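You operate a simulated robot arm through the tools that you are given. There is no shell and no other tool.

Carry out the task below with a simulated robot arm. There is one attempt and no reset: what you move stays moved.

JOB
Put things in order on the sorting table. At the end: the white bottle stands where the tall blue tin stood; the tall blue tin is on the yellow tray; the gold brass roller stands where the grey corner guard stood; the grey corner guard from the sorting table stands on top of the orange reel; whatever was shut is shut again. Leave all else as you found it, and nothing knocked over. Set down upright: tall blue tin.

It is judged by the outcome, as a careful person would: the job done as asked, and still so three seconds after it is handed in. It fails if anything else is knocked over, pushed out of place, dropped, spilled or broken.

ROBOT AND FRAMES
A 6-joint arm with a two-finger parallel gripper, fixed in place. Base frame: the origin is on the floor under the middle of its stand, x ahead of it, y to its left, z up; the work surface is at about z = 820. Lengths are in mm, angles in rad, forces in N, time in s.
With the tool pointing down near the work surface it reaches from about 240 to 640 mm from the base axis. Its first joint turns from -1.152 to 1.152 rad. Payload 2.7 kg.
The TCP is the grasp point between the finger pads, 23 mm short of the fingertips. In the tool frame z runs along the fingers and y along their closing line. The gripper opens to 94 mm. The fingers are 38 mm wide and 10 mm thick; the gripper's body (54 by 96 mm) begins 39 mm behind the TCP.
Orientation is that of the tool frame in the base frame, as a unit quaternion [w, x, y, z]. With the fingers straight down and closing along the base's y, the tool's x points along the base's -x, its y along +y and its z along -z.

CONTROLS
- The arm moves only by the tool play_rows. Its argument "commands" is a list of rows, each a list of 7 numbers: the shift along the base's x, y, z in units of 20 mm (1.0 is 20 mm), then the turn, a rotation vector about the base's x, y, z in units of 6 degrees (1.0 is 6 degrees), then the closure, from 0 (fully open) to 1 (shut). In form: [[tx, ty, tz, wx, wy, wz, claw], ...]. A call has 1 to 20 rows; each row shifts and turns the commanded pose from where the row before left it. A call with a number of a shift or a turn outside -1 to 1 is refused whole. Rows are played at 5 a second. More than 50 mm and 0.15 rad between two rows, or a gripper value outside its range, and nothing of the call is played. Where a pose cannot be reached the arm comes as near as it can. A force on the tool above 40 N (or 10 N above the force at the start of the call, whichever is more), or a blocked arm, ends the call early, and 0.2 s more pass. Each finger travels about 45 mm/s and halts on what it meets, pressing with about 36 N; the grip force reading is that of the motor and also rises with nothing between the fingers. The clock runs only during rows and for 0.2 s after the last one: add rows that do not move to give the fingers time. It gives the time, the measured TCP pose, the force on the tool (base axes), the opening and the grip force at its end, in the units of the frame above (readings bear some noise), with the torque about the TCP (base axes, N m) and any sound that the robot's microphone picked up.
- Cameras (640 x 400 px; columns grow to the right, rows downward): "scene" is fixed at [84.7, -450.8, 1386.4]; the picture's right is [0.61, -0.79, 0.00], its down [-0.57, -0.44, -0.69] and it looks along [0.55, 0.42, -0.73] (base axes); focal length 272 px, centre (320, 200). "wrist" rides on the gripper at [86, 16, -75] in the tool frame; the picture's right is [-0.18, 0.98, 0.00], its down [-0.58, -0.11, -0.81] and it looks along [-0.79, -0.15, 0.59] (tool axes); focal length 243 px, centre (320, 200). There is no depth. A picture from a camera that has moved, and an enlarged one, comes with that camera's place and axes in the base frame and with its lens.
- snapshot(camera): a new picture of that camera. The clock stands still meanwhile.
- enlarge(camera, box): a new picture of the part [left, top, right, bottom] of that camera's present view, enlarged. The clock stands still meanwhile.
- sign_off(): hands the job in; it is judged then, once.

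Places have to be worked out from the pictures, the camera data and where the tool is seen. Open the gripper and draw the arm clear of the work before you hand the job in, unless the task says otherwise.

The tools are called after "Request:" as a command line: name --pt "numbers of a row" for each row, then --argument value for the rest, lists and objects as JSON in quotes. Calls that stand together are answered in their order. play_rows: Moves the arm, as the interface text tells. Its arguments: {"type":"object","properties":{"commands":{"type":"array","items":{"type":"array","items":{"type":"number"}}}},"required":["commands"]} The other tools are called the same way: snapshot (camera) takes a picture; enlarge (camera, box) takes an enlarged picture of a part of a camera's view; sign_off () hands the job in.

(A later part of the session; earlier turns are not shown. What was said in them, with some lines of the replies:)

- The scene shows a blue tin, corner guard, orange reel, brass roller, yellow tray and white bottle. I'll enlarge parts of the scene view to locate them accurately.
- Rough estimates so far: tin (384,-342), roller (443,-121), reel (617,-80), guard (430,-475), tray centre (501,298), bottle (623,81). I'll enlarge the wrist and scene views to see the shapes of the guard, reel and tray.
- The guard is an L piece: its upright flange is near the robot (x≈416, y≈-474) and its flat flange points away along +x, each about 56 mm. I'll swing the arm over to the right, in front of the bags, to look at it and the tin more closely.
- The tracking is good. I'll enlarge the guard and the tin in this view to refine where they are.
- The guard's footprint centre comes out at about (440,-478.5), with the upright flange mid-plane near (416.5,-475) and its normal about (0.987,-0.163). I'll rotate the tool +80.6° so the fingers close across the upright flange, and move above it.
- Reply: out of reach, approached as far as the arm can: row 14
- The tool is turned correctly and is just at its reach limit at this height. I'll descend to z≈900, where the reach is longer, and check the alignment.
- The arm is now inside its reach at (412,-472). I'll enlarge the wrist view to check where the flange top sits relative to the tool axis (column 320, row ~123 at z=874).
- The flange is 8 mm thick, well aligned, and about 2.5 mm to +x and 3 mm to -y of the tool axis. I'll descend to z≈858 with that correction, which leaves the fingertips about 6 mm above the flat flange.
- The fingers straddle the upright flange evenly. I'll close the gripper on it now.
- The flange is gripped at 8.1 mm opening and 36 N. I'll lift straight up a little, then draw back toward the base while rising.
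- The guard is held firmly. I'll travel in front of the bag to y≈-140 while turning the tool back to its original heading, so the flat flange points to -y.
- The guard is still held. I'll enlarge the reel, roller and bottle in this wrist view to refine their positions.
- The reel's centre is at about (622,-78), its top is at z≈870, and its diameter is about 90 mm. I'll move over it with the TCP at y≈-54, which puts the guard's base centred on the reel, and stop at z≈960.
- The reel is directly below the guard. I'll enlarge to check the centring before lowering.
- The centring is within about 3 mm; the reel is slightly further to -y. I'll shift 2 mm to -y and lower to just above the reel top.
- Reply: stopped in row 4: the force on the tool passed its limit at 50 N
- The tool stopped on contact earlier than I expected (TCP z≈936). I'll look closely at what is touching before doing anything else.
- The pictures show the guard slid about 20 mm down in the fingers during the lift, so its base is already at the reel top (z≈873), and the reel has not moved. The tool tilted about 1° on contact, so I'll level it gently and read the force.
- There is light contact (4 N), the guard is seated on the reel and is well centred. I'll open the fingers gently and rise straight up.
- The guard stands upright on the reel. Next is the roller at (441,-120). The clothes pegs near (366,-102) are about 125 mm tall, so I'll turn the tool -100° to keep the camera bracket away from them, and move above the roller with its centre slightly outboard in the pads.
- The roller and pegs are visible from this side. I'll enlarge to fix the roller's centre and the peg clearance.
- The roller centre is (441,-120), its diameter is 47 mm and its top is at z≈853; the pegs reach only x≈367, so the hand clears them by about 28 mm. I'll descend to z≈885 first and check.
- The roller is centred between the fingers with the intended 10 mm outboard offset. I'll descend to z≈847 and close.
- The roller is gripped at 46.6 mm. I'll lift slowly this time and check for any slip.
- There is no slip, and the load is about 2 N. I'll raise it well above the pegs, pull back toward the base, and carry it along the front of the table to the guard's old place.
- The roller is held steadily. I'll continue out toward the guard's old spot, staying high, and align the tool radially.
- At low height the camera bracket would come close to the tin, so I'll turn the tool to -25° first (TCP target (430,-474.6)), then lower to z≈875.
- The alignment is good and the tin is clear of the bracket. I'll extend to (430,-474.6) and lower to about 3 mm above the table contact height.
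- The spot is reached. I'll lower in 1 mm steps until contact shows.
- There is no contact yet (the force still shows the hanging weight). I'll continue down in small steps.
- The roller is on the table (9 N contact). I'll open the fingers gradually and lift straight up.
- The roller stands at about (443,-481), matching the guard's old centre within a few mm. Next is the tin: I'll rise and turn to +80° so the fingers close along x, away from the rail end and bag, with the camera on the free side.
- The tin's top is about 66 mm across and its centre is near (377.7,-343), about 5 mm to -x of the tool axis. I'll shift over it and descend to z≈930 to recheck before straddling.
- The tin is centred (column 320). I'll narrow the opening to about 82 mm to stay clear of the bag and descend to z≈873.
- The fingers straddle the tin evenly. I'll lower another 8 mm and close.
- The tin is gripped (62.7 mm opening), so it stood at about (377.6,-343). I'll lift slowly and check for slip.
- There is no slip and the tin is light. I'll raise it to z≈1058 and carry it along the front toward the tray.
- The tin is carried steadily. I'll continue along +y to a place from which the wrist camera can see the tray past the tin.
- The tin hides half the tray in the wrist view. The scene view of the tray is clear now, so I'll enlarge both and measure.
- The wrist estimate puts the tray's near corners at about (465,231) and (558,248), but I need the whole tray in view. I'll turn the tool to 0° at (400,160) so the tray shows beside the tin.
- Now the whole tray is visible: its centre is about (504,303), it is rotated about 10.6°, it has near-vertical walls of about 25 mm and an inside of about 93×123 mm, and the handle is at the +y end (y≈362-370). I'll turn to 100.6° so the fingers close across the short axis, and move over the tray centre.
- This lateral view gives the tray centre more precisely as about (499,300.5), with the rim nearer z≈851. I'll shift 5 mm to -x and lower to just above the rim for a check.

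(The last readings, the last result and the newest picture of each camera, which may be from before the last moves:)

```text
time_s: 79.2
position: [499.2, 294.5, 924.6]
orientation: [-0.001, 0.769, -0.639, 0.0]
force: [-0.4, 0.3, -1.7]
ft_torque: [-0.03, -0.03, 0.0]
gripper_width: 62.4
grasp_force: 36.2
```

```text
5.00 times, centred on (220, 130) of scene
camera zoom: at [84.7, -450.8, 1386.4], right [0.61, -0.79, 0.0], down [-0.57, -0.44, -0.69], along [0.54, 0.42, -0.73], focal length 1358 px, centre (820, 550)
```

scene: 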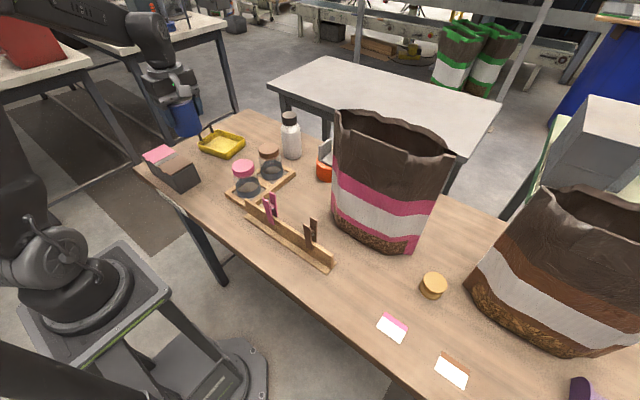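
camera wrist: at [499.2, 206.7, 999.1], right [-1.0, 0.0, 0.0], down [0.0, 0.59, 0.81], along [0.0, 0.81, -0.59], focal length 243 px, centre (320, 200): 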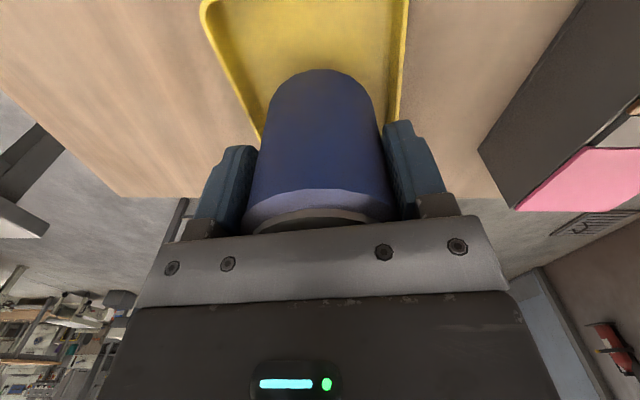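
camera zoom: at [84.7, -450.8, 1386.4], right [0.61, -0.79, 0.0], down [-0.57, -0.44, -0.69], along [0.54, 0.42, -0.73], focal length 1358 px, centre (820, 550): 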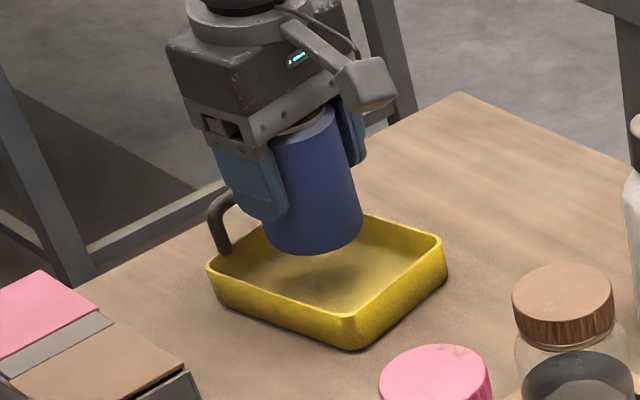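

The tin is centred over the tray laterally (the rims sit symmetrically about the axis). I'll lower into the tray to just above the expected floor contact.

Request:
play_rows --pt "0 0.05 -0.5 0 0 0 1" --pt "0 0 -0.5 0 0 0 1" --pt "0 0 -0.5 0 0 0 1" --pt "0 0 -0.4 0 0 0 1" --pt "0 0 -0.1 0 0 0 1" --pt "0 0 0 0 0 0 1"

Request:
enlarge --camera "scene" --box '[170, 90, 270, 170]'

Request:
snapshot --camera "wrist"

```text
time_s: 80.6
position: [499.7, 295.9, 884.2]
orientation: [-0.002, 0.77, -0.638, 0.001]
force: [0.3, -0.4, -2.1]
ft_torque: [-0.01, 0.0, 0.01]
gripper_width: 62.5
grasp_force: 36.2
```

```text
5.00 times, centred on (220, 130) of scene
camera zoom: at [84.7, -450.8, 1386.4], right [0.61, -0.79, 0.0], down [-0.57, -0.44, -0.69], along [0.54, 0.42, -0.73], focal length 1358 px, centre (820, 550)
```

zoom: 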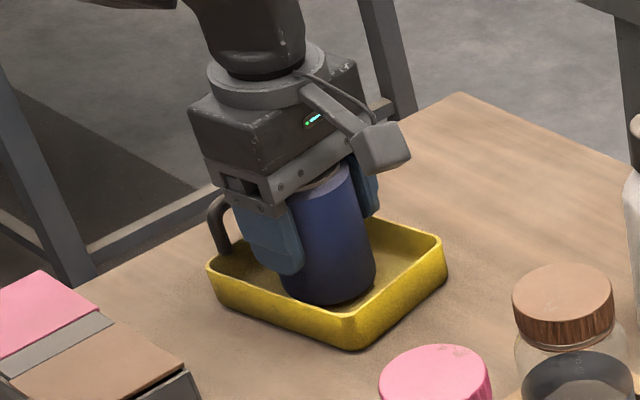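

```text
taken
camera wrist: at [498.9, 207.6, 959.2], right [-1.0, 0.0, 0.0], down [0.0, 0.59, 0.81], along [0.0, 0.81, -0.59], focal length 243 px, centre (320, 200)
```

wrist: 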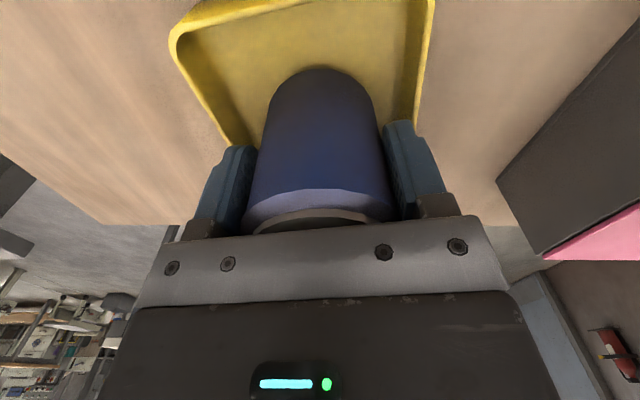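

The tin is inside the tray, with no contact yet. I'll lower in 1 mm steps.

Request:
play_rows --pt "0 0 -0.05 0 0 0 1" --pt "0 0 -0.05 0 0 0 1" --pt "0 0 -0.05 0 0 0 1" --pt "0 0 -0.05 0 0 0 1" --pt "0 0 0 0 0 0 1"

```text
time_s: 81.8
position: [499.8, 296.8, 881.8]
orientation: [0.0, 0.769, -0.639, 0.001]
force: [-0.1, 0.0, -2.1]
ft_torque: [0.0, -0.03, 0.01]
gripper_width: 62.7
grasp_force: 36.4
```

Request:
play_rows --pt "0 0 -0.05 0 0 0 1" --pt "0 0 -0.05 0 0 0 1" --pt "0 0 0 0 0 0 1"

```text
time_s: 82.6
position: [499.0, 296.8, 877.5]
orientation: [-0.002, 0.77, -0.639, 0.002]
force: [0.4, 0.0, -1.5]
ft_torque: [-0.02, 0.03, 0.0]
gripper_width: 62.3
grasp_force: 36.0
```

Still no contact at z≈878. I'll go on in small steps.

Request:
play_rows --pt "0 0 -0.05 0 0 0 1" --pt "0 0 0 0 0 0 1"

```text
time_s: 83.2
position: [498.9, 295.4, 878.7]
orientation: [-0.001, 0.769, -0.639, 0.002]
force: [-2.4, -1.0, 5.2]
ft_torque: [-0.14, 0.32, 0.0]
gripper_width: 62.2
grasp_force: 36.4
```

Contact with the tray floor shows (5 N). I'll open just a few mm so the fingers stay clear of the tray walls, then rise.

Request:
play_rows --pt "0 0 0 0 0 0 0.5" --pt "0 0 0 0 0 0 0.36" --pt "0 0 0 0 0 0 0.32" --pt "0 0 0 0 0 0 0.29" --pt "0 0 0 0 0 0 0.27" --pt "0 0 0 0 0 0 0.27" --pt "0 0 0 0 0 0 0.27"

Request:
snapshot --camera "wrist"

```text
time_s: 84.8
position: [499.3, 296.6, 879.2]
orientation: [-0.001, 0.77, -0.638, 0.001]
force: [0.3, -0.2, 0.0]
ft_torque: [0.04, -0.03, -0.01]
gripper_width: 68.5
grasp_force: 0.0
```

```text
taken
camera wrist: at [498.7, 208.0, 952.3], right [-1.0, 0.0, 0.0], down [0.0, 0.59, 0.81], along [0.0, 0.81, -0.59], focal length 243 px, centre (320, 200)
```

wrist: 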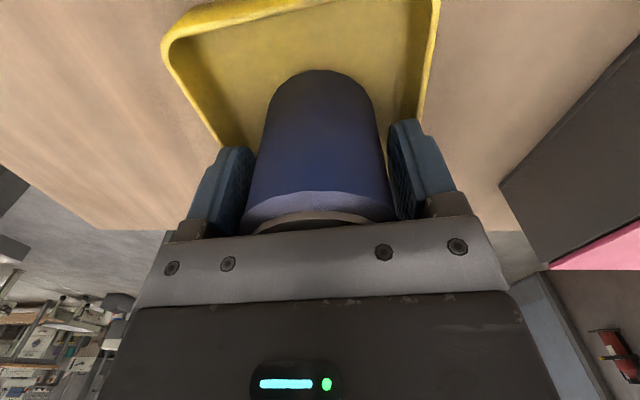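

The tin is released and the force is zero. I'll rise straight up slowly, then faster, and look.

Request:
play_rows --pt "0 0 0.2 0 0 0 0.27" --pt "0 0 0.3 0 0 0 0.27" --pt "0 0 0.4 0 0 0 0.24" --pt "0 0 0.6 0 0 0 0.2" --pt "0 0 0.8 0 0 0 0.2" --pt "0 0 0.9 0 0 0 0.2" --pt "0 0 0.9 0 0 0 0.2" --pt "0 0 0.9 0 0 0 0.2" --pt "0 0 0.9 0 0 0 0.2" --pt "0 0 0 0 0 0 0.2"

Request:
snapshot --camera "wrist"

Request:
enlarge --camera "scene" --box '[170, 80, 330, 180]'

```text
time_s: 87.0
position: [498.9, 296.2, 997.0]
orientation: [-0.002, 0.77, -0.638, 0.001]
force: [0.6, 0.0, 0.3]
ft_torque: [0.03, -0.02, -0.01]
gripper_width: 75.2
grasp_force: 0.0
```

```text
taken
camera wrist: at [498.2, 208.1, 1071.1], right [-1.0, 0.0, 0.0], down [0.0, 0.59, 0.81], along [0.0, 0.81, -0.59], focal length 243 px, centre (320, 200)
```

wrist: 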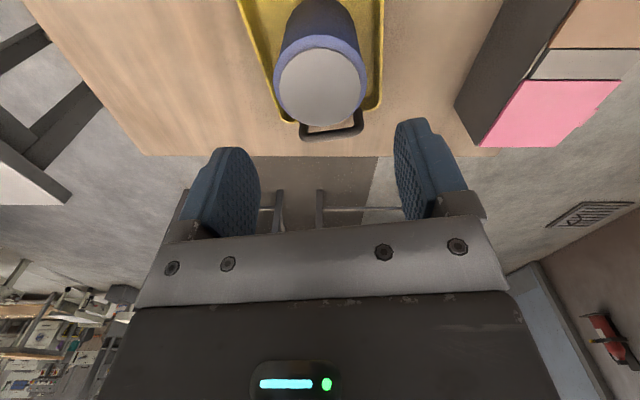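

```text
4.00 times, centred on (250, 130) of scene
camera zoom: at [84.7, -450.8, 1386.4], right [0.61, -0.79, 0.0], down [-0.57, -0.44, -0.69], along [0.55, 0.42, -0.73], focal length 1086 px, centre (600, 480)
```

zoom: 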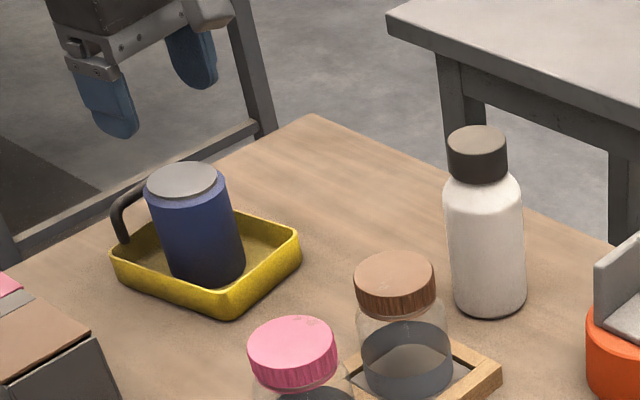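

The tin stands upright in the tray. Next is the bottle near (620,80), about 150 mm tall; I'll swing back to heading 0° with the gripper above and behind it to view it.

Request:
play_rows --pt "-0.144 -0.4 0.6 0 0 -0.986 0.2" --pt "-0.144 -0.6 0.6 0 0 -0.986 0.2" --pt "-0.144 -0.65 0.6 0 0 -0.986 0.2" --pt "-0.144 -0.65 0.5 0 0 -0.986 0.2" --pt "-0.144 -0.65 0.4 0 0 -0.986 0.2" --pt "-0.144 -0.65 0.4 0 0 -0.986 0.2" --pt "-0.144 -0.65 0.3 0 0 -0.986 0.2" --pt "-0.144 -0.65 0.3 0 0 -0.986 0.2" --pt "-0.144 -0.65 0.3 0 0 -0.986 0.2" --pt "-0.144 -0.65 0.3 0 0 -0.986 0.2" --pt "-0.144 -0.65 0.2 0 0 -0.986 0.2" --pt "-0.144 -0.65 0.2 0 0 -0.986 0.2" --pt "-0.144 -0.65 0 0 0 -0.986 0.2" --pt "-0.144 -0.65 0 0 0 -0.986 0.2" --pt "-0.144 -0.65 0 0 0 -0.986 0.2" --pt "-0.144 -0.65 0 0 0 -0.986 0.2" --pt "-0.144 -0.65 0 0 0 -0.99 0.2" --pt "0 0 0 0 0 0 0.2"

Request:
snapshot --camera "wrist"

Request:
enlarge --camera "scene" --box '[250, 90, 330, 180]'

```text
time_s: 90.8
position: [450.1, 81.2, 1090.1]
orientation: [0.0, 0.002, 1.0, -0.002]
force: [0.0, 1.1, 0.3]
ft_torque: [0.01, 0.0, -0.01]
gripper_width: 75.1
grasp_force: 0.1
```

```text
taken
camera wrist: at [362.9, 97.2, 1164.5], right [0.19, 0.98, 0.0], down [0.58, -0.11, 0.81], along [0.79, -0.15, -0.59], focal length 243 px, centre (320, 200)
```

wrist: 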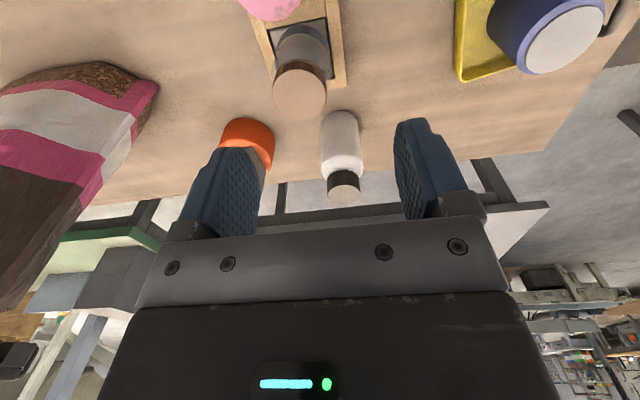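

```text
4.44 times, centred on (290, 135) of scene
camera zoom: at [84.7, -450.8, 1386.4], right [0.61, -0.79, 0.0], down [-0.57, -0.44, -0.69], along [0.55, 0.42, -0.73], focal length 1207 px, centre (453, 489)
```

zoom: 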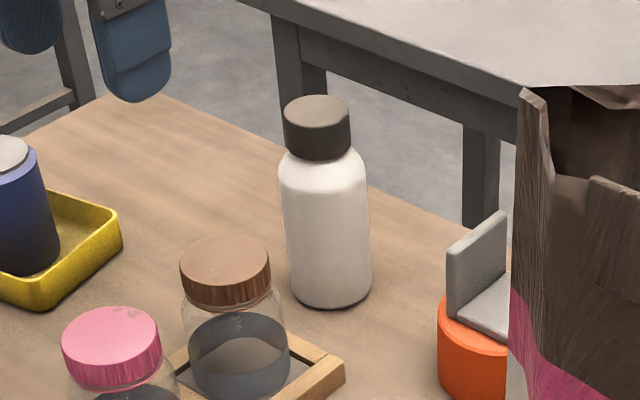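

Request:
enlarge --camera "wrist" --box '[290, 90, 400, 220]'

```text
3.08 times, centred on (345, 155) of wrist
camera zoom: at [362.9, 97.2, 1164.5], right [0.19, 0.98, 0.0], down [0.58, -0.11, 0.81], along [0.79, -0.15, -0.59], focal length 746 px, centre (243, 338)
```

zoom: 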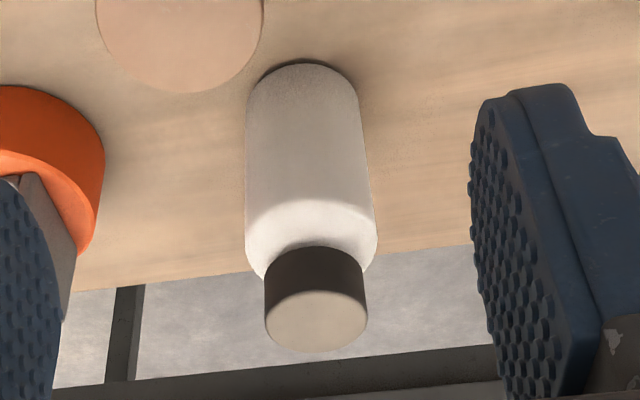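

The bottle's axis is at about (621,81); the cap is 44 mm across and spans z≈943 to 967. I'll move above it, staying higher than the cap.

Request:
play_rows --pt "0.83 0 -0.4 0 0 0 0.2" --pt "0.83 0 -0.4 0 0 0 0.2" --pt "0.83 0 -0.4 0 0 0 0.2" --pt "0.83 0 -0.4 0 0 0 0.2" --pt "0.83 0 -0.4 0 0 0 0.2" --pt "0.83 0 -0.4 0 0 0 0.2" --pt "0.83 0 -0.4 0 0 0 0.2" --pt "0.83 0 -0.4 0 0 0 0.2" --pt "0.83 0 -0.4 0 0 0 0.2" --pt "0.5 0 -0.2 0 0 0 0.25" --pt "0.5 0 -0.2 0 0 0 0.25" --pt "0 0 0 0 0 0 0.25"

Request:
snapshot --camera "wrist"

Request:
enlarge --camera "scene" --box '[240, 70, 350, 180]'

```text
time_s: 93.4
position: [618.3, 81.5, 1010.6]
orientation: [0.0, 0.0, 1.0, -0.001]
force: [0.9, 0.0, 0.1]
ft_torque: [0.0, 0.02, 0.02]
gripper_width: 70.4
grasp_force: 0.0
```

```text
taken
camera wrist: at [532.7, 97.9, 1084.0], right [0.19, 0.98, 0.0], down [0.58, -0.11, 0.81], along [0.79, -0.15, -0.59], focal length 243 px, centre (320, 200)
```

wrist: 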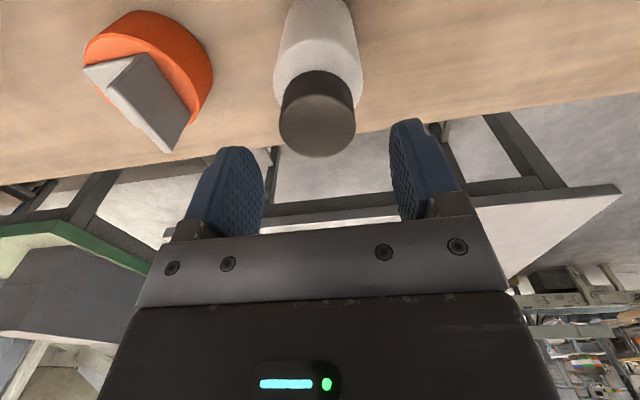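

```text
3.64 times, centred on (295, 125) of scene
camera zoom: at [84.7, -450.8, 1386.4], right [0.61, -0.79, 0.0], down [-0.57, -0.44, -0.69], along [0.55, 0.42, -0.73], focal length 988 px, centre (411, 473)
```

zoom: 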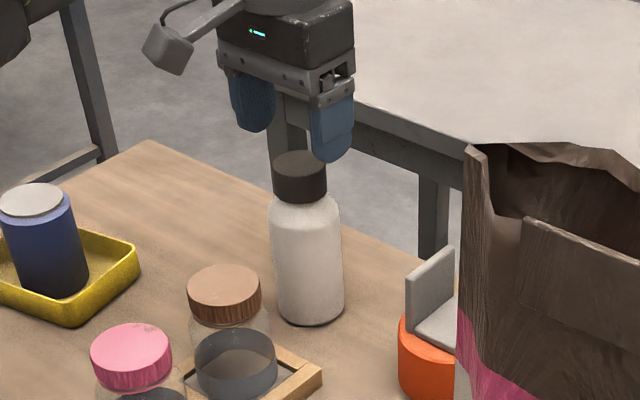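

Request:
enlarge --camera "wrist" --box '[250, 0, 400, 180]'

```text
2.22 times, centred on (325, 90) of wrist
camera zoom: at [532.7, 97.9, 1084.0], right [0.19, 0.98, 0.0], down [0.58, -0.11, 0.81], along [0.79, -0.15, -0.59], focal length 539 px, centre (309, 444)
```

zoom: 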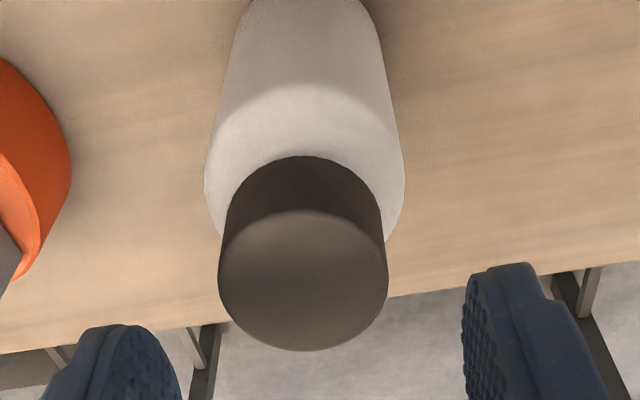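

The cap centre is at about (619,80.5), essentially under the tool. I'll descend until the fingertips are just above the shoulder (TCP z≈967).

Request:
play_rows --pt "0.05 -0.04 -0.4 0 0 0 0.25" --pt "0 0 -0.5 0 0 0 0.25" --pt "0 0 -0.5 0 0 0 0.25" --pt "0 0 -0.5 0 0 0 0.25" --pt "0 0 -0.25 0 0 0 0.25" --pt "0 0 0 0 0 0 0.25"

Request:
snapshot --camera "wrist"

Request:
enlarge --camera "scene" --box '[260, 90, 330, 170]'

```text
time_s: 94.8
position: [619.7, 80.2, 967.2]
orientation: [0.0, 0.0, 1.0, -0.001]
force: [0.4, -0.4, -0.8]
ft_torque: [0.01, 0.04, 0.02]
gripper_width: 70.3
grasp_force: 0.1
```

```text
taken
camera wrist: at [533.4, 96.5, 1041.2], right [0.19, 0.98, 0.0], down [0.58, -0.11, 0.81], along [0.79, -0.15, -0.59], focal length 243 px, centre (320, 200)
```

wrist: 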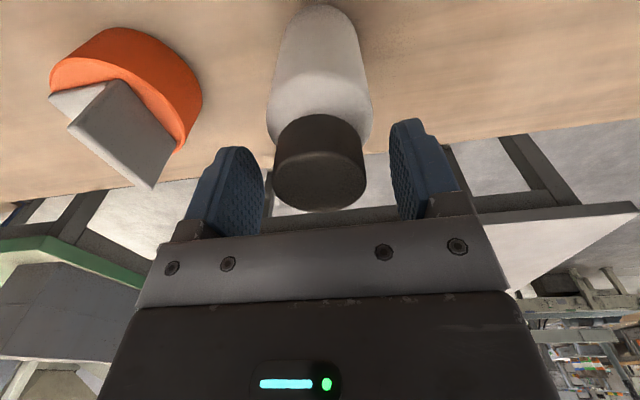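

```text
5.00 times, centred on (295, 130) of scene
camera zoom: at [84.7, -450.8, 1386.4], right [0.61, -0.79, 0.0], down [-0.57, -0.44, -0.69], along [0.55, 0.42, -0.73], focal length 1358 px, centre (445, 550)
```

zoom: 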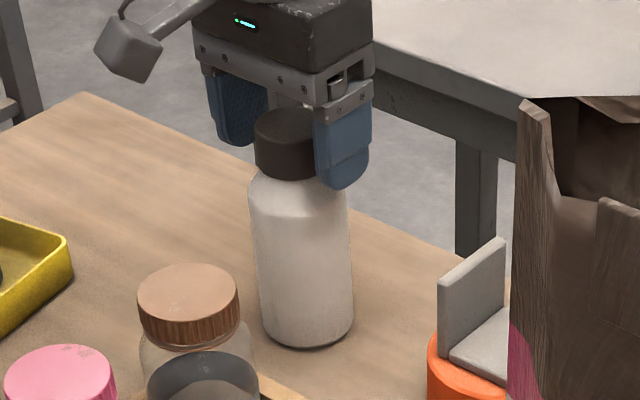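

The cap is centred between the fingers. I'll raise 2 mm for shoulder clearance and close on the cap.

Request:
play_rows --pt "0 0 0.1 0 0 0 0.25" --pt "0 0 0 0 0 0 0.35" --pt "0 0 0 0 0 0 0.45" --pt "0 0 0 0 0 0 0.5" --pt "0 0 0 0 0 0 0.6" --pt "0 0 0 0 0 0 0.8" --pt "0 0 0 0 0 0 1" --pt "0 0 0 0 0 0 1"

Request:
snapshot --camera "wrist"

Request:
enlarge --camera "scene" --box '[260, 90, 330, 170]'

```text
time_s: 96.6
position: [619.8, 80.1, 968.3]
orientation: [0.0, 0.001, 1.0, -0.003]
force: [-0.1, -1.3, 1.0]
ft_torque: [-0.01, -0.01, 0.0]
gripper_width: 43.6
grasp_force: 35.9
```

```text
taken
camera wrist: at [533.3, 96.6, 1043.2], right [0.19, 0.98, 0.0], down [0.58, -0.11, 0.81], along [0.79, -0.15, -0.59], focal length 243 px, centre (320, 200)
```

wrist: 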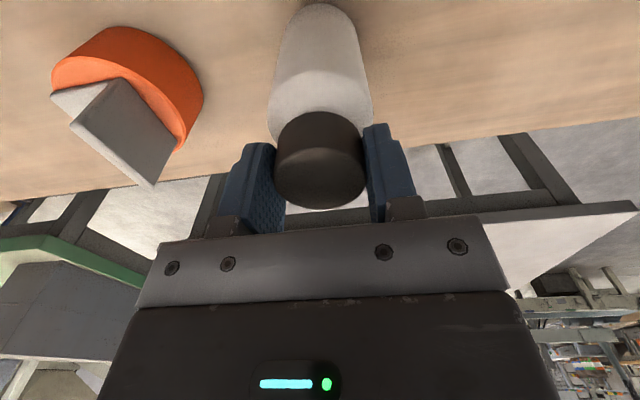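

```text
5.00 times, centred on (295, 130) of scene
camera zoom: at [84.7, -450.9, 1386.4], right [0.61, -0.79, 0.0], down [-0.57, -0.44, -0.69], along [0.55, 0.42, -0.73], focal length 1358 px, centre (445, 550)
```

zoom: 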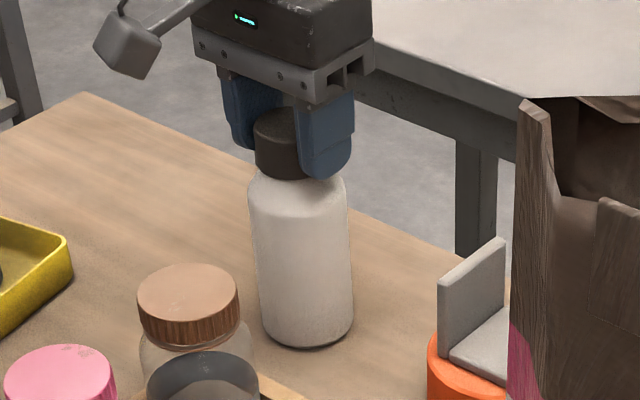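

The cap is gripped (43.6 mm). I'll lift 15 mm slowly and check that the bottle comes along with its cap and doesn't slip.

Request:
play_rows --pt "0 0 0.08 0 0 0 1" --pt "0 0 0.1 0 0 0 1" --pt "0 0 0.12 0 0 0 1" --pt "0 0 0.15 0 0 0 1" --pt "0 0 0.15 0 0 0 1" --pt "0 0 0.15 0 0 0 1" --pt "0 0 0 0 0 0 1"

Request:
snapshot --camera "wrist"

Request:
enlarge --camera "scene" --box '[260, 90, 330, 170]'

```text
time_s: 98.2
position: [619.4, 80.4, 981.6]
orientation: [0.0, 0.001, 1.0, -0.002]
force: [0.3, -0.1, -3.1]
ft_torque: [-0.03, 0.0, -0.01]
gripper_width: 43.9
grasp_force: 36.1
```

```text
taken
camera wrist: at [533.7, 96.4, 1057.9], right [0.19, 0.98, 0.0], down [0.58, -0.11, 0.81], along [0.79, -0.15, -0.59], focal length 243 px, centre (320, 200)
```

wrist: 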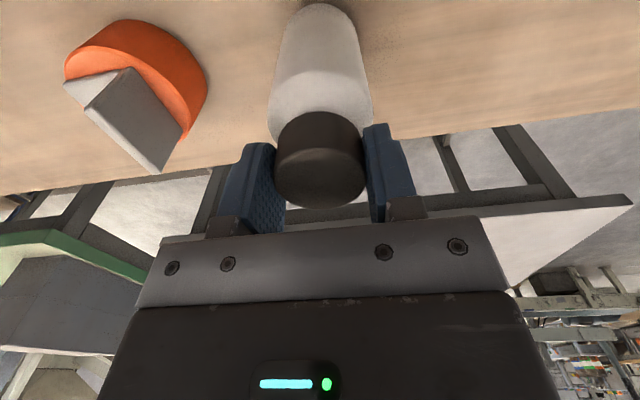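

```text
5.00 times, centred on (295, 130) of scene
camera zoom: at [84.8, -450.8, 1386.4], right [0.61, -0.79, 0.0], down [-0.57, -0.44, -0.69], along [0.54, 0.42, -0.73], focal length 1358 px, centre (445, 550)
```

zoom: 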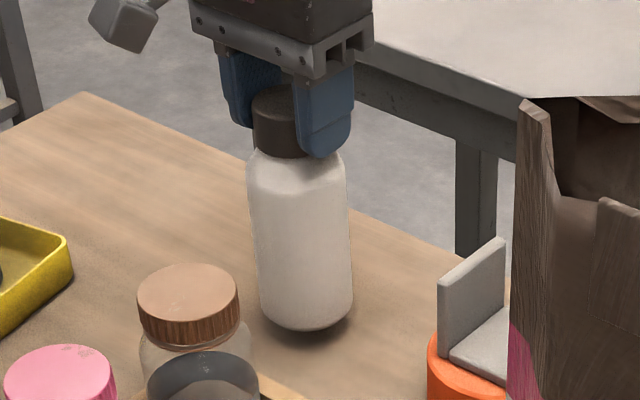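

The bottle lifts with its cap as one piece, about 3 N, with no slip. I'll raise it well above the jars and pegs while drawing back toward the base.

Request:
play_rows --pt "-0.1 0 0.5 0 0 0 1" --pt "-0.2 0 0.9 0 0 0 1" --pt "-0.2 0 0.9 0 0 0 1" --pt "-0.2 0 0.9 0 0 0 1" --pt "-0.2 0 0.9 0 0 0 1" --pt "-0.5 0 0.7 0 0 0 1" --pt "-0.6 0 0.6 0 0 0 1" --pt "-0.7 0 0.5 0 0 0 1" --pt "-0.9 0 0.3 0 0 0 1" --pt "-0.9 0 0.3 0 0 0 1" --pt "-0.9 0 0.3 0 0 0 1" --pt "-0.9 0 0.3 0 0 0 1" --pt "-0.9 0 0.3 0 0 0 1" --pt "-0.9 0 0 0 0 0 1" --pt "-0.9 0 0 0 0 0 1" --pt "-0.9 0 0 0 0 0 1" --pt "-0.9 0 0 0 0 0 1" --pt "-0.9 -0.2 0 0 0 0 1" --pt "-0.9 -0.4 0 0 0 0 1" --pt "0 0 0 0 0 0 1"

Request:
snapshot --camera "scene"

Request:
snapshot --camera "wrist"

```text
time_s: 102.4
position: [368.6, 68.5, 1132.6]
orientation: [0.0, 0.001, 1.0, -0.002]
force: [-0.3, 0.6, -2.8]
ft_torque: [-0.01, -0.02, -0.01]
gripper_width: 43.8
grasp_force: 36.0
```

```text
taken
```

scene: 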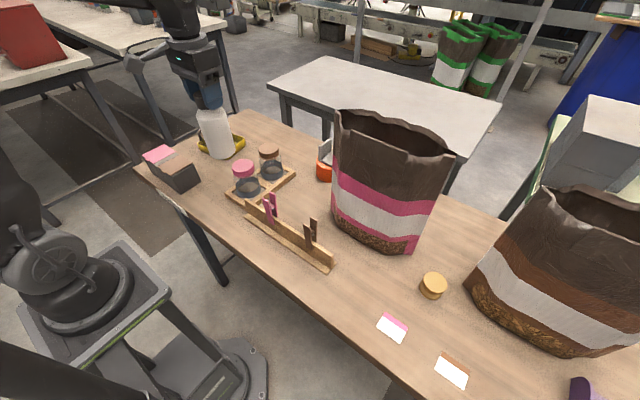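

```text
taken
camera wrist: at [281.7, 84.7, 1206.0], right [0.19, 0.98, 0.0], down [0.58, -0.11, 0.81], along [0.79, -0.15, -0.59], focal length 243 px, centre (320, 200)
```

wrist: 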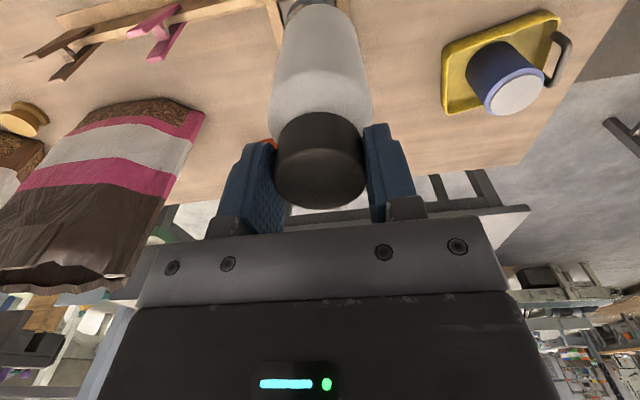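

The bottle is steady. I'll travel along -y in front of the bag at z≈1132, where the bottle's base is well above the pegs.

Request:
play_rows --pt "-0.25 -0.6 0 0 0 0 1" --pt "-0.25 -1 0 0 0 0 1" --pt "-0.25 -1 0 0 0 0 1" --pt "-0.25 -1 0 0 0 0 1" --pt "-0.25 -1 0 0 0 0 1" --pt "-0.25 -1 0 0 0 0 1" --pt "-0.25 -1 0 0 0 0 1" --pt "-0.25 -1 0 0 0 0 1" --pt "0 -1 0 0 0 0 1" --pt "0 -1 0 0 0 0 1" --pt "0 -1 0 0 0 0 1" --pt "0 -1 0 0 0 0 1" --pt "0 -1 0 0 0 0 1" --pt "0 -1 0 0 0 0 1" --pt "0 -1 0 0 0 0 1" --pt "0 -1 0 0 0 0 1" --pt "0 -1 0 0 0 0 1" --pt "0 -1 0 0 0 0 1" --pt "0 -1 0 0 0 0 1" --pt "0 -1 0 0 0 0 1"

Request:
snapshot --camera "scene"

Request:
snapshot --camera "wrist"

```text
time_s: 106.6
position: [327.6, -324.0, 1131.1]
orientation: [0.0, 0.0, 1.0, -0.002]
force: [-0.1, 0.3, -3.0]
ft_torque: [-0.03, -0.01, 0.0]
gripper_width: 43.9
grasp_force: 36.0
```

```text
taken
```

scene: 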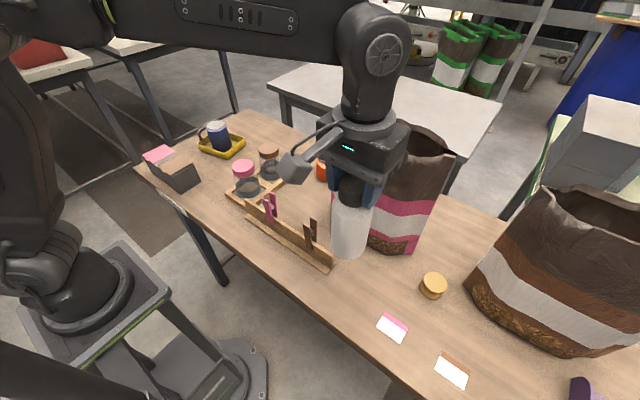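

```text
taken
camera wrist: at [241.2, -307.4, 1206.4], right [0.19, 0.98, 0.0], down [0.58, -0.11, 0.81], along [0.79, -0.15, -0.59], focal length 243 px, centre (320, 200)
```

wrist: 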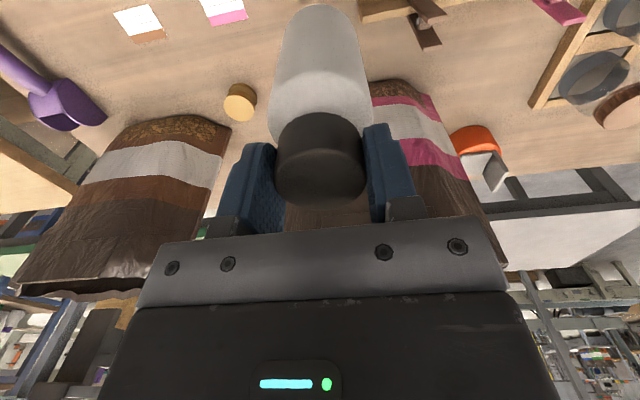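

I'll move over the tin's old place (378,-340.5) and lower partway.

Request:
play_rows --pt "0.6 -0.2 0 0 0 0 1" --pt "0.64 -0.21 0 0 0 0 1" --pt "0.64 -0.21 -0.2 0 0 0 1" --pt "0.64 -0.21 -0.5 0 0 0 1" --pt "0 0 -0.8 0 0 0 1" --pt "0 0 -0.8 0 0 0 1" --pt "0 0 -0.8 0 0 0 1" --pt "0 0 -0.8 0 0 0 1" --pt "0 0 -0.8 0 0 0 1" --pt "0 0 -0.8 0 0 0 1" --pt "0 0 -0.8 0 0 0 1" --pt "0 0 -0.5 0 0 0 1" --pt "0 0 0 0 0 0 1"

Request:
snapshot --camera "wrist"

Request:
enlarge --camera "scene" --box '[290, 150, 450, 300]'

```text
time_s: 109.4
position: [378.9, -339.8, 995.7]
orientation: [-0.001, 0.0, 1.0, -0.002]
force: [1.4, -0.4, -2.7]
ft_torque: [-0.01, -0.02, 0.01]
gripper_width: 43.8
grasp_force: 35.9
```

```text
taken
camera wrist: at [291.8, -323.6, 1070.3], right [0.19, 0.98, 0.0], down [0.58, -0.11, 0.81], along [0.79, -0.15, -0.59], focal length 243 px, centre (320, 200)
```

wrist: 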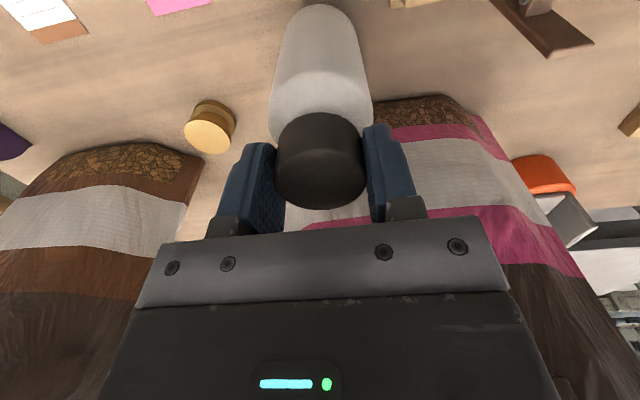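

```text
2.67 times, centred on (370, 225) of scene
camera zoom: at [84.8, -450.9, 1386.4], right [0.61, -0.79, 0.0], down [-0.57, -0.44, -0.69], along [0.54, 0.42, -0.73], focal length 724 px, centre (187, 133)
```

zoom: 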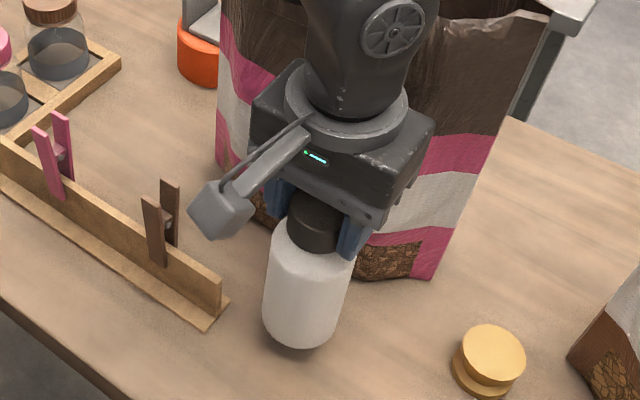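

The bottle is over the spot with about 27 mm to go. I'll lower to about 3 mm above the table.

Request:
play_rows --pt "-0.04 -0.03 -0.4 0 0 0 1" --pt "0 0 -0.4 0 0 0 1" --pt "0 0 -0.3 0 0 0 1" --pt "0 0 -0.05 0 0 0 1" --pt "0 0 0 0 0 0 1"

Request:
enlarge --camera "scene" --box '[330, 200, 430, 300]'

```text
time_s: 110.6
position: [378.5, -341.0, 972.5]
orientation: [0.0, 0.001, 1.0, -0.002]
force: [-0.3, -0.2, -3.4]
ft_torque: [0.0, 0.02, 0.03]
gripper_width: 43.9
grasp_force: 35.9
```

```text
4.00 times, centred on (380, 250) of scene
camera zoom: at [84.7, -450.9, 1386.4], right [0.61, -0.79, 0.0], down [-0.57, -0.44, -0.69], along [0.54, 0.42, -0.73], focal length 1086 px, centre (80, 0)
```

zoom: 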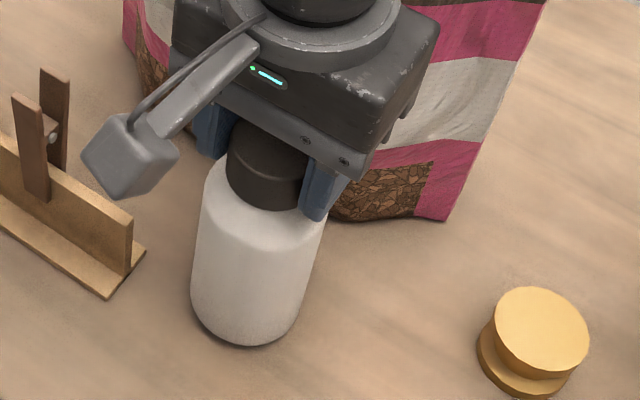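

The bottle is within a couple of mm of the tin's old centre. I'll nudge it by (+1.6,+2) mm and lower in 1 mm steps.

Request:
play_rows --pt "0.08 0.1 0 0 0 0 1" --pt "0 0 -0.05 0 0 0 1" --pt "0 0 -0.05 0 0 0 1" --pt "0 0 -0.05 0 0 0 1" --pt "0 0 0 0 0 0 1"

```text
time_s: 111.8
position: [379.3, -339.5, 971.0]
orientation: [0.001, 0.001, 1.0, -0.002]
force: [1.0, -0.1, -3.3]
ft_torque: [0.0, -0.01, 0.02]
gripper_width: 44.2
grasp_force: 36.2
```

Request:
play_rows --pt "0 0 -0.05 0 0 0 1" --pt "0 0 0 0 0 0 1"

```text
time_s: 112.4
position: [380.2, -338.6, 970.8]
orientation: [0.0, 0.001, 1.0, -0.002]
force: [0.4, 1.1, -1.4]
ft_torque: [0.09, 0.01, -0.01]
gripper_width: 43.8
grasp_force: 35.7
```

Request:
play_rows --pt "0 0 -0.04 0 0 0 1" --pt "0 0 0 0 0 0 1"

```text
time_s: 113.0
position: [380.2, -338.1, 968.3]
orientation: [-0.001, 0.001, 1.0, -0.003]
force: [-1.5, 0.3, 7.4]
ft_torque: [0.45, 0.16, 0.0]
gripper_width: 43.6
grasp_force: 36.3
```

The bottle is on the table (7 N contact). I'll open gently, then rise straight up.

Request:
play_rows --pt "0 0 0.02 0 0 0 0.7" --pt "0 0 0 0 0 0 0.55" --pt "0 0 0 0 0 0 0.52" --pt "0 0 0 0 0 0 0.48" --pt "0 0 0 0 0 0 0.42" --pt "0 0 0 0 0 0 0.35" --pt "0 0 0 0 0 0 0.3" --pt "0 0 0 0 0 0 0.3" --pt "0 0 0.2 0 0 0 0.3" --pt "0 0 0.4 0 0 0 0.3" --pt "0 0 0.6 0 0 0 0.3" --pt "0 0 0.8 0 0 0 0.3" --pt "0 0 0.9 0 0 0 0.3" --pt "0 0 0.9 0 0 0 0.3" --pt "0 0 0 0 0 0 0.3"

Request:
snapshot --camera "wrist"

Request:
enlarge --camera "scene" --box '[330, 200, 430, 300]'

```text
time_s: 116.2
position: [379.9, -338.5, 1044.3]
orientation: [0.001, 0.002, 1.0, -0.003]
force: [-0.4, 0.6, -0.1]
ft_torque: [-0.01, 0.03, -0.01]
gripper_width: 65.9
grasp_force: 0.0
```

```text
taken
camera wrist: at [292.9, -322.4, 1119.1], right [0.19, 0.98, 0.0], down [0.58, -0.11, 0.81], along [0.79, -0.15, -0.59], focal length 243 px, centre (320, 200)
```

wrist: 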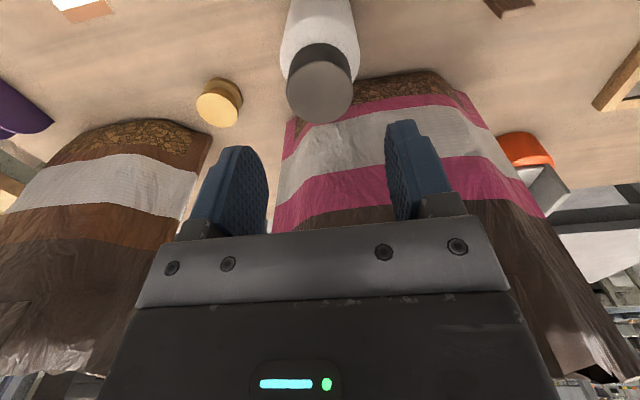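

```text
4.00 times, centred on (380, 250) of scene
camera zoom: at [84.7, -450.8, 1386.4], right [0.61, -0.79, 0.0], down [-0.57, -0.44, -0.69], along [0.55, 0.42, -0.73], focal length 1086 px, centre (80, 0)
```

zoom: 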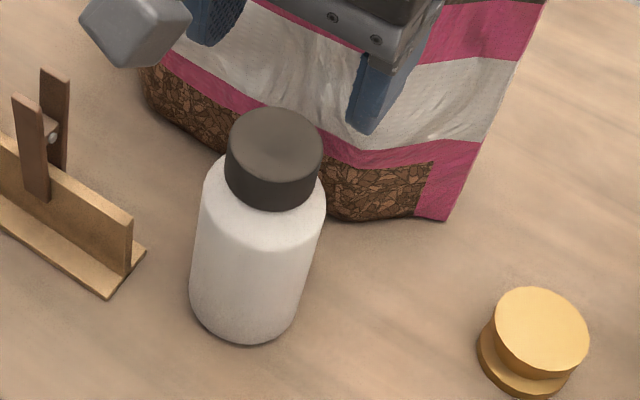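

The bottle stands upright on the tin's old spot. I'll rise further, draw the arm back clear with the gripper open, and inspect the whole scene.

Request:
play_rows --pt "0 0 0.9 0 0 0 0.2" --pt "0 0 0.9 0 0 0 0.1" --pt "-0.4 0 0.9 0 0 0 0" --pt "-0.5 0.3 0.9 0 0 0 0" --pt "-0.5 0.8 0.5 0 0 0 0" --pt "-0.5 1 0.2 0 0 0 0" --pt "-0.5 1 0 0 0 0 0" --pt "0 1 0 0 0 0 0" --pt "0 1 0 0 0 0 0" --pt "0 1 0 0 0 0 0" --pt "0 1 0 0 0 0 0" --pt "0 1 0 0 0 0 0" --pt "0 1 0 0 0 0 0" --pt "0 1 0 0 0 0 0" --pt "0 1 0 0 0 0 0" --pt "0 1 0 0 0 0 0" --pt "0 1 0 0 0 0 0" --pt "0 1 0 0 0 0 0" --pt "0 0 0 0 0 0 0"

Request:
snapshot --camera "scene"

Request:
snapshot --camera "wrist"

Request:
enlarge --camera "scene" --box '[320, 220, 480, 320]'

Request:
enlarge --camera "scene" --box '[130, 90, 350, 230]'

```text
time_s: 120.2
position: [331.6, -56.5, 1130.9]
orientation: [0.0, 0.001, 1.0, -0.002]
force: [0.7, 0.2, -0.1]
ft_torque: [0.02, -0.02, 0.01]
gripper_width: 93.7
grasp_force: 0.1
```

```text
taken
```

scene: 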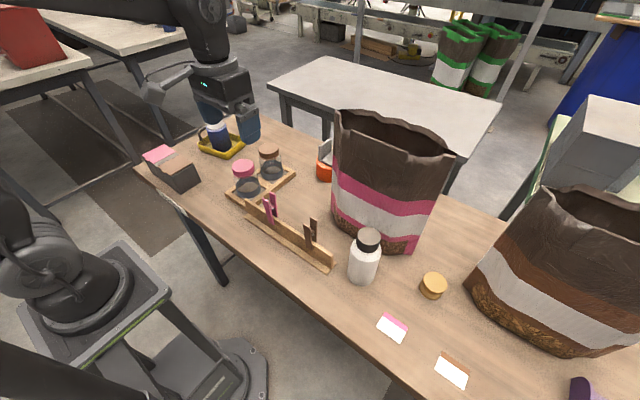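

```text
taken
camera wrist: at [244.8, -39.9, 1205.0], right [0.19, 0.98, 0.0], down [0.58, -0.11, 0.81], along [0.79, -0.15, -0.59], focal length 243 px, centre (320, 200)
```

wrist: 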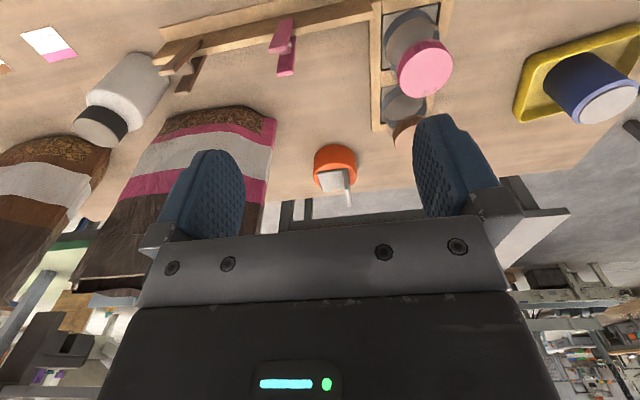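

```text
4.00 times, centred on (400, 270) of scene
camera zoom: at [84.7, -450.8, 1386.4], right [0.61, -0.79, 0.0], down [-0.57, -0.44, -0.69], along [0.55, 0.42, -0.73], focal length 1086 px, centre (0, -80)
```

zoom: 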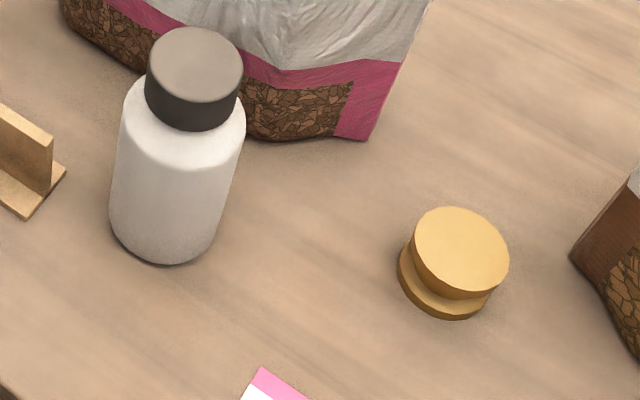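

```text
2.86 times, centred on (240, 160) of scene
camera zoom: at [84.7, -450.8, 1386.4], right [0.61, -0.79, 0.0], down [-0.57, -0.44, -0.69], along [0.55, 0.42, -0.73], focal length 776 px, centre (549, 314)
```

zoom: 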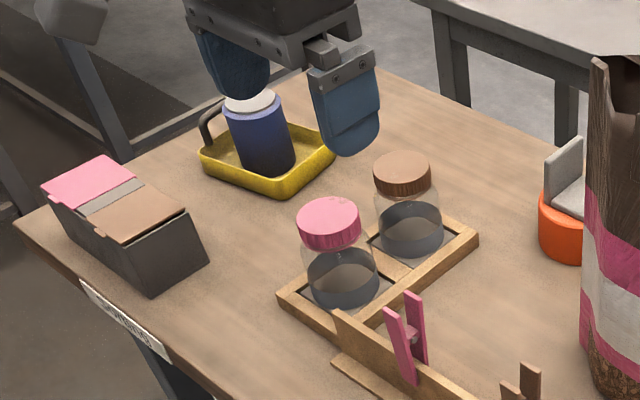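

The final views show everything in place:
- The bottle stands on the tin's old spot.
- The tin is upright in the unmoved yellow tray.
- The brass roller is on the guard's old spot.
- The guard stands on the orange reel.

Nothing else has moved, nothing was opened, and the gripper is open and clear, so I'm handing the job in.

Request:
sign_off

```text
The job is handed in.
```

I finished the job and handed it in; I don't have the judging result. The last pictures before hand-in showed:

- **White bottle:** it stands upright where the tall blue tin stood, within a few millimetres.
- **Tall blue tin:** it stands upright in the yellow tray, and the tray has not moved.
- **Gold brass roller:** it stands upright where the grey corner guard stood, within a few millimetres.
- **Grey corner guard:** it stands upright and roughly centred on top of the orange reel, and the reel has not moved.

Two things went less smoothly with the guard. It slid about 20 mm down in the fingers when I lifted it. It then touched the reel earlier than I expected, with a brief force of about 50 N. It settled flat and I saw no sign of damage.

I opened nothing, so there was nothing to shut again. Nothing was knocked over, and the other items in view look unmoved. The gripper is open and the arm is drawn clear.
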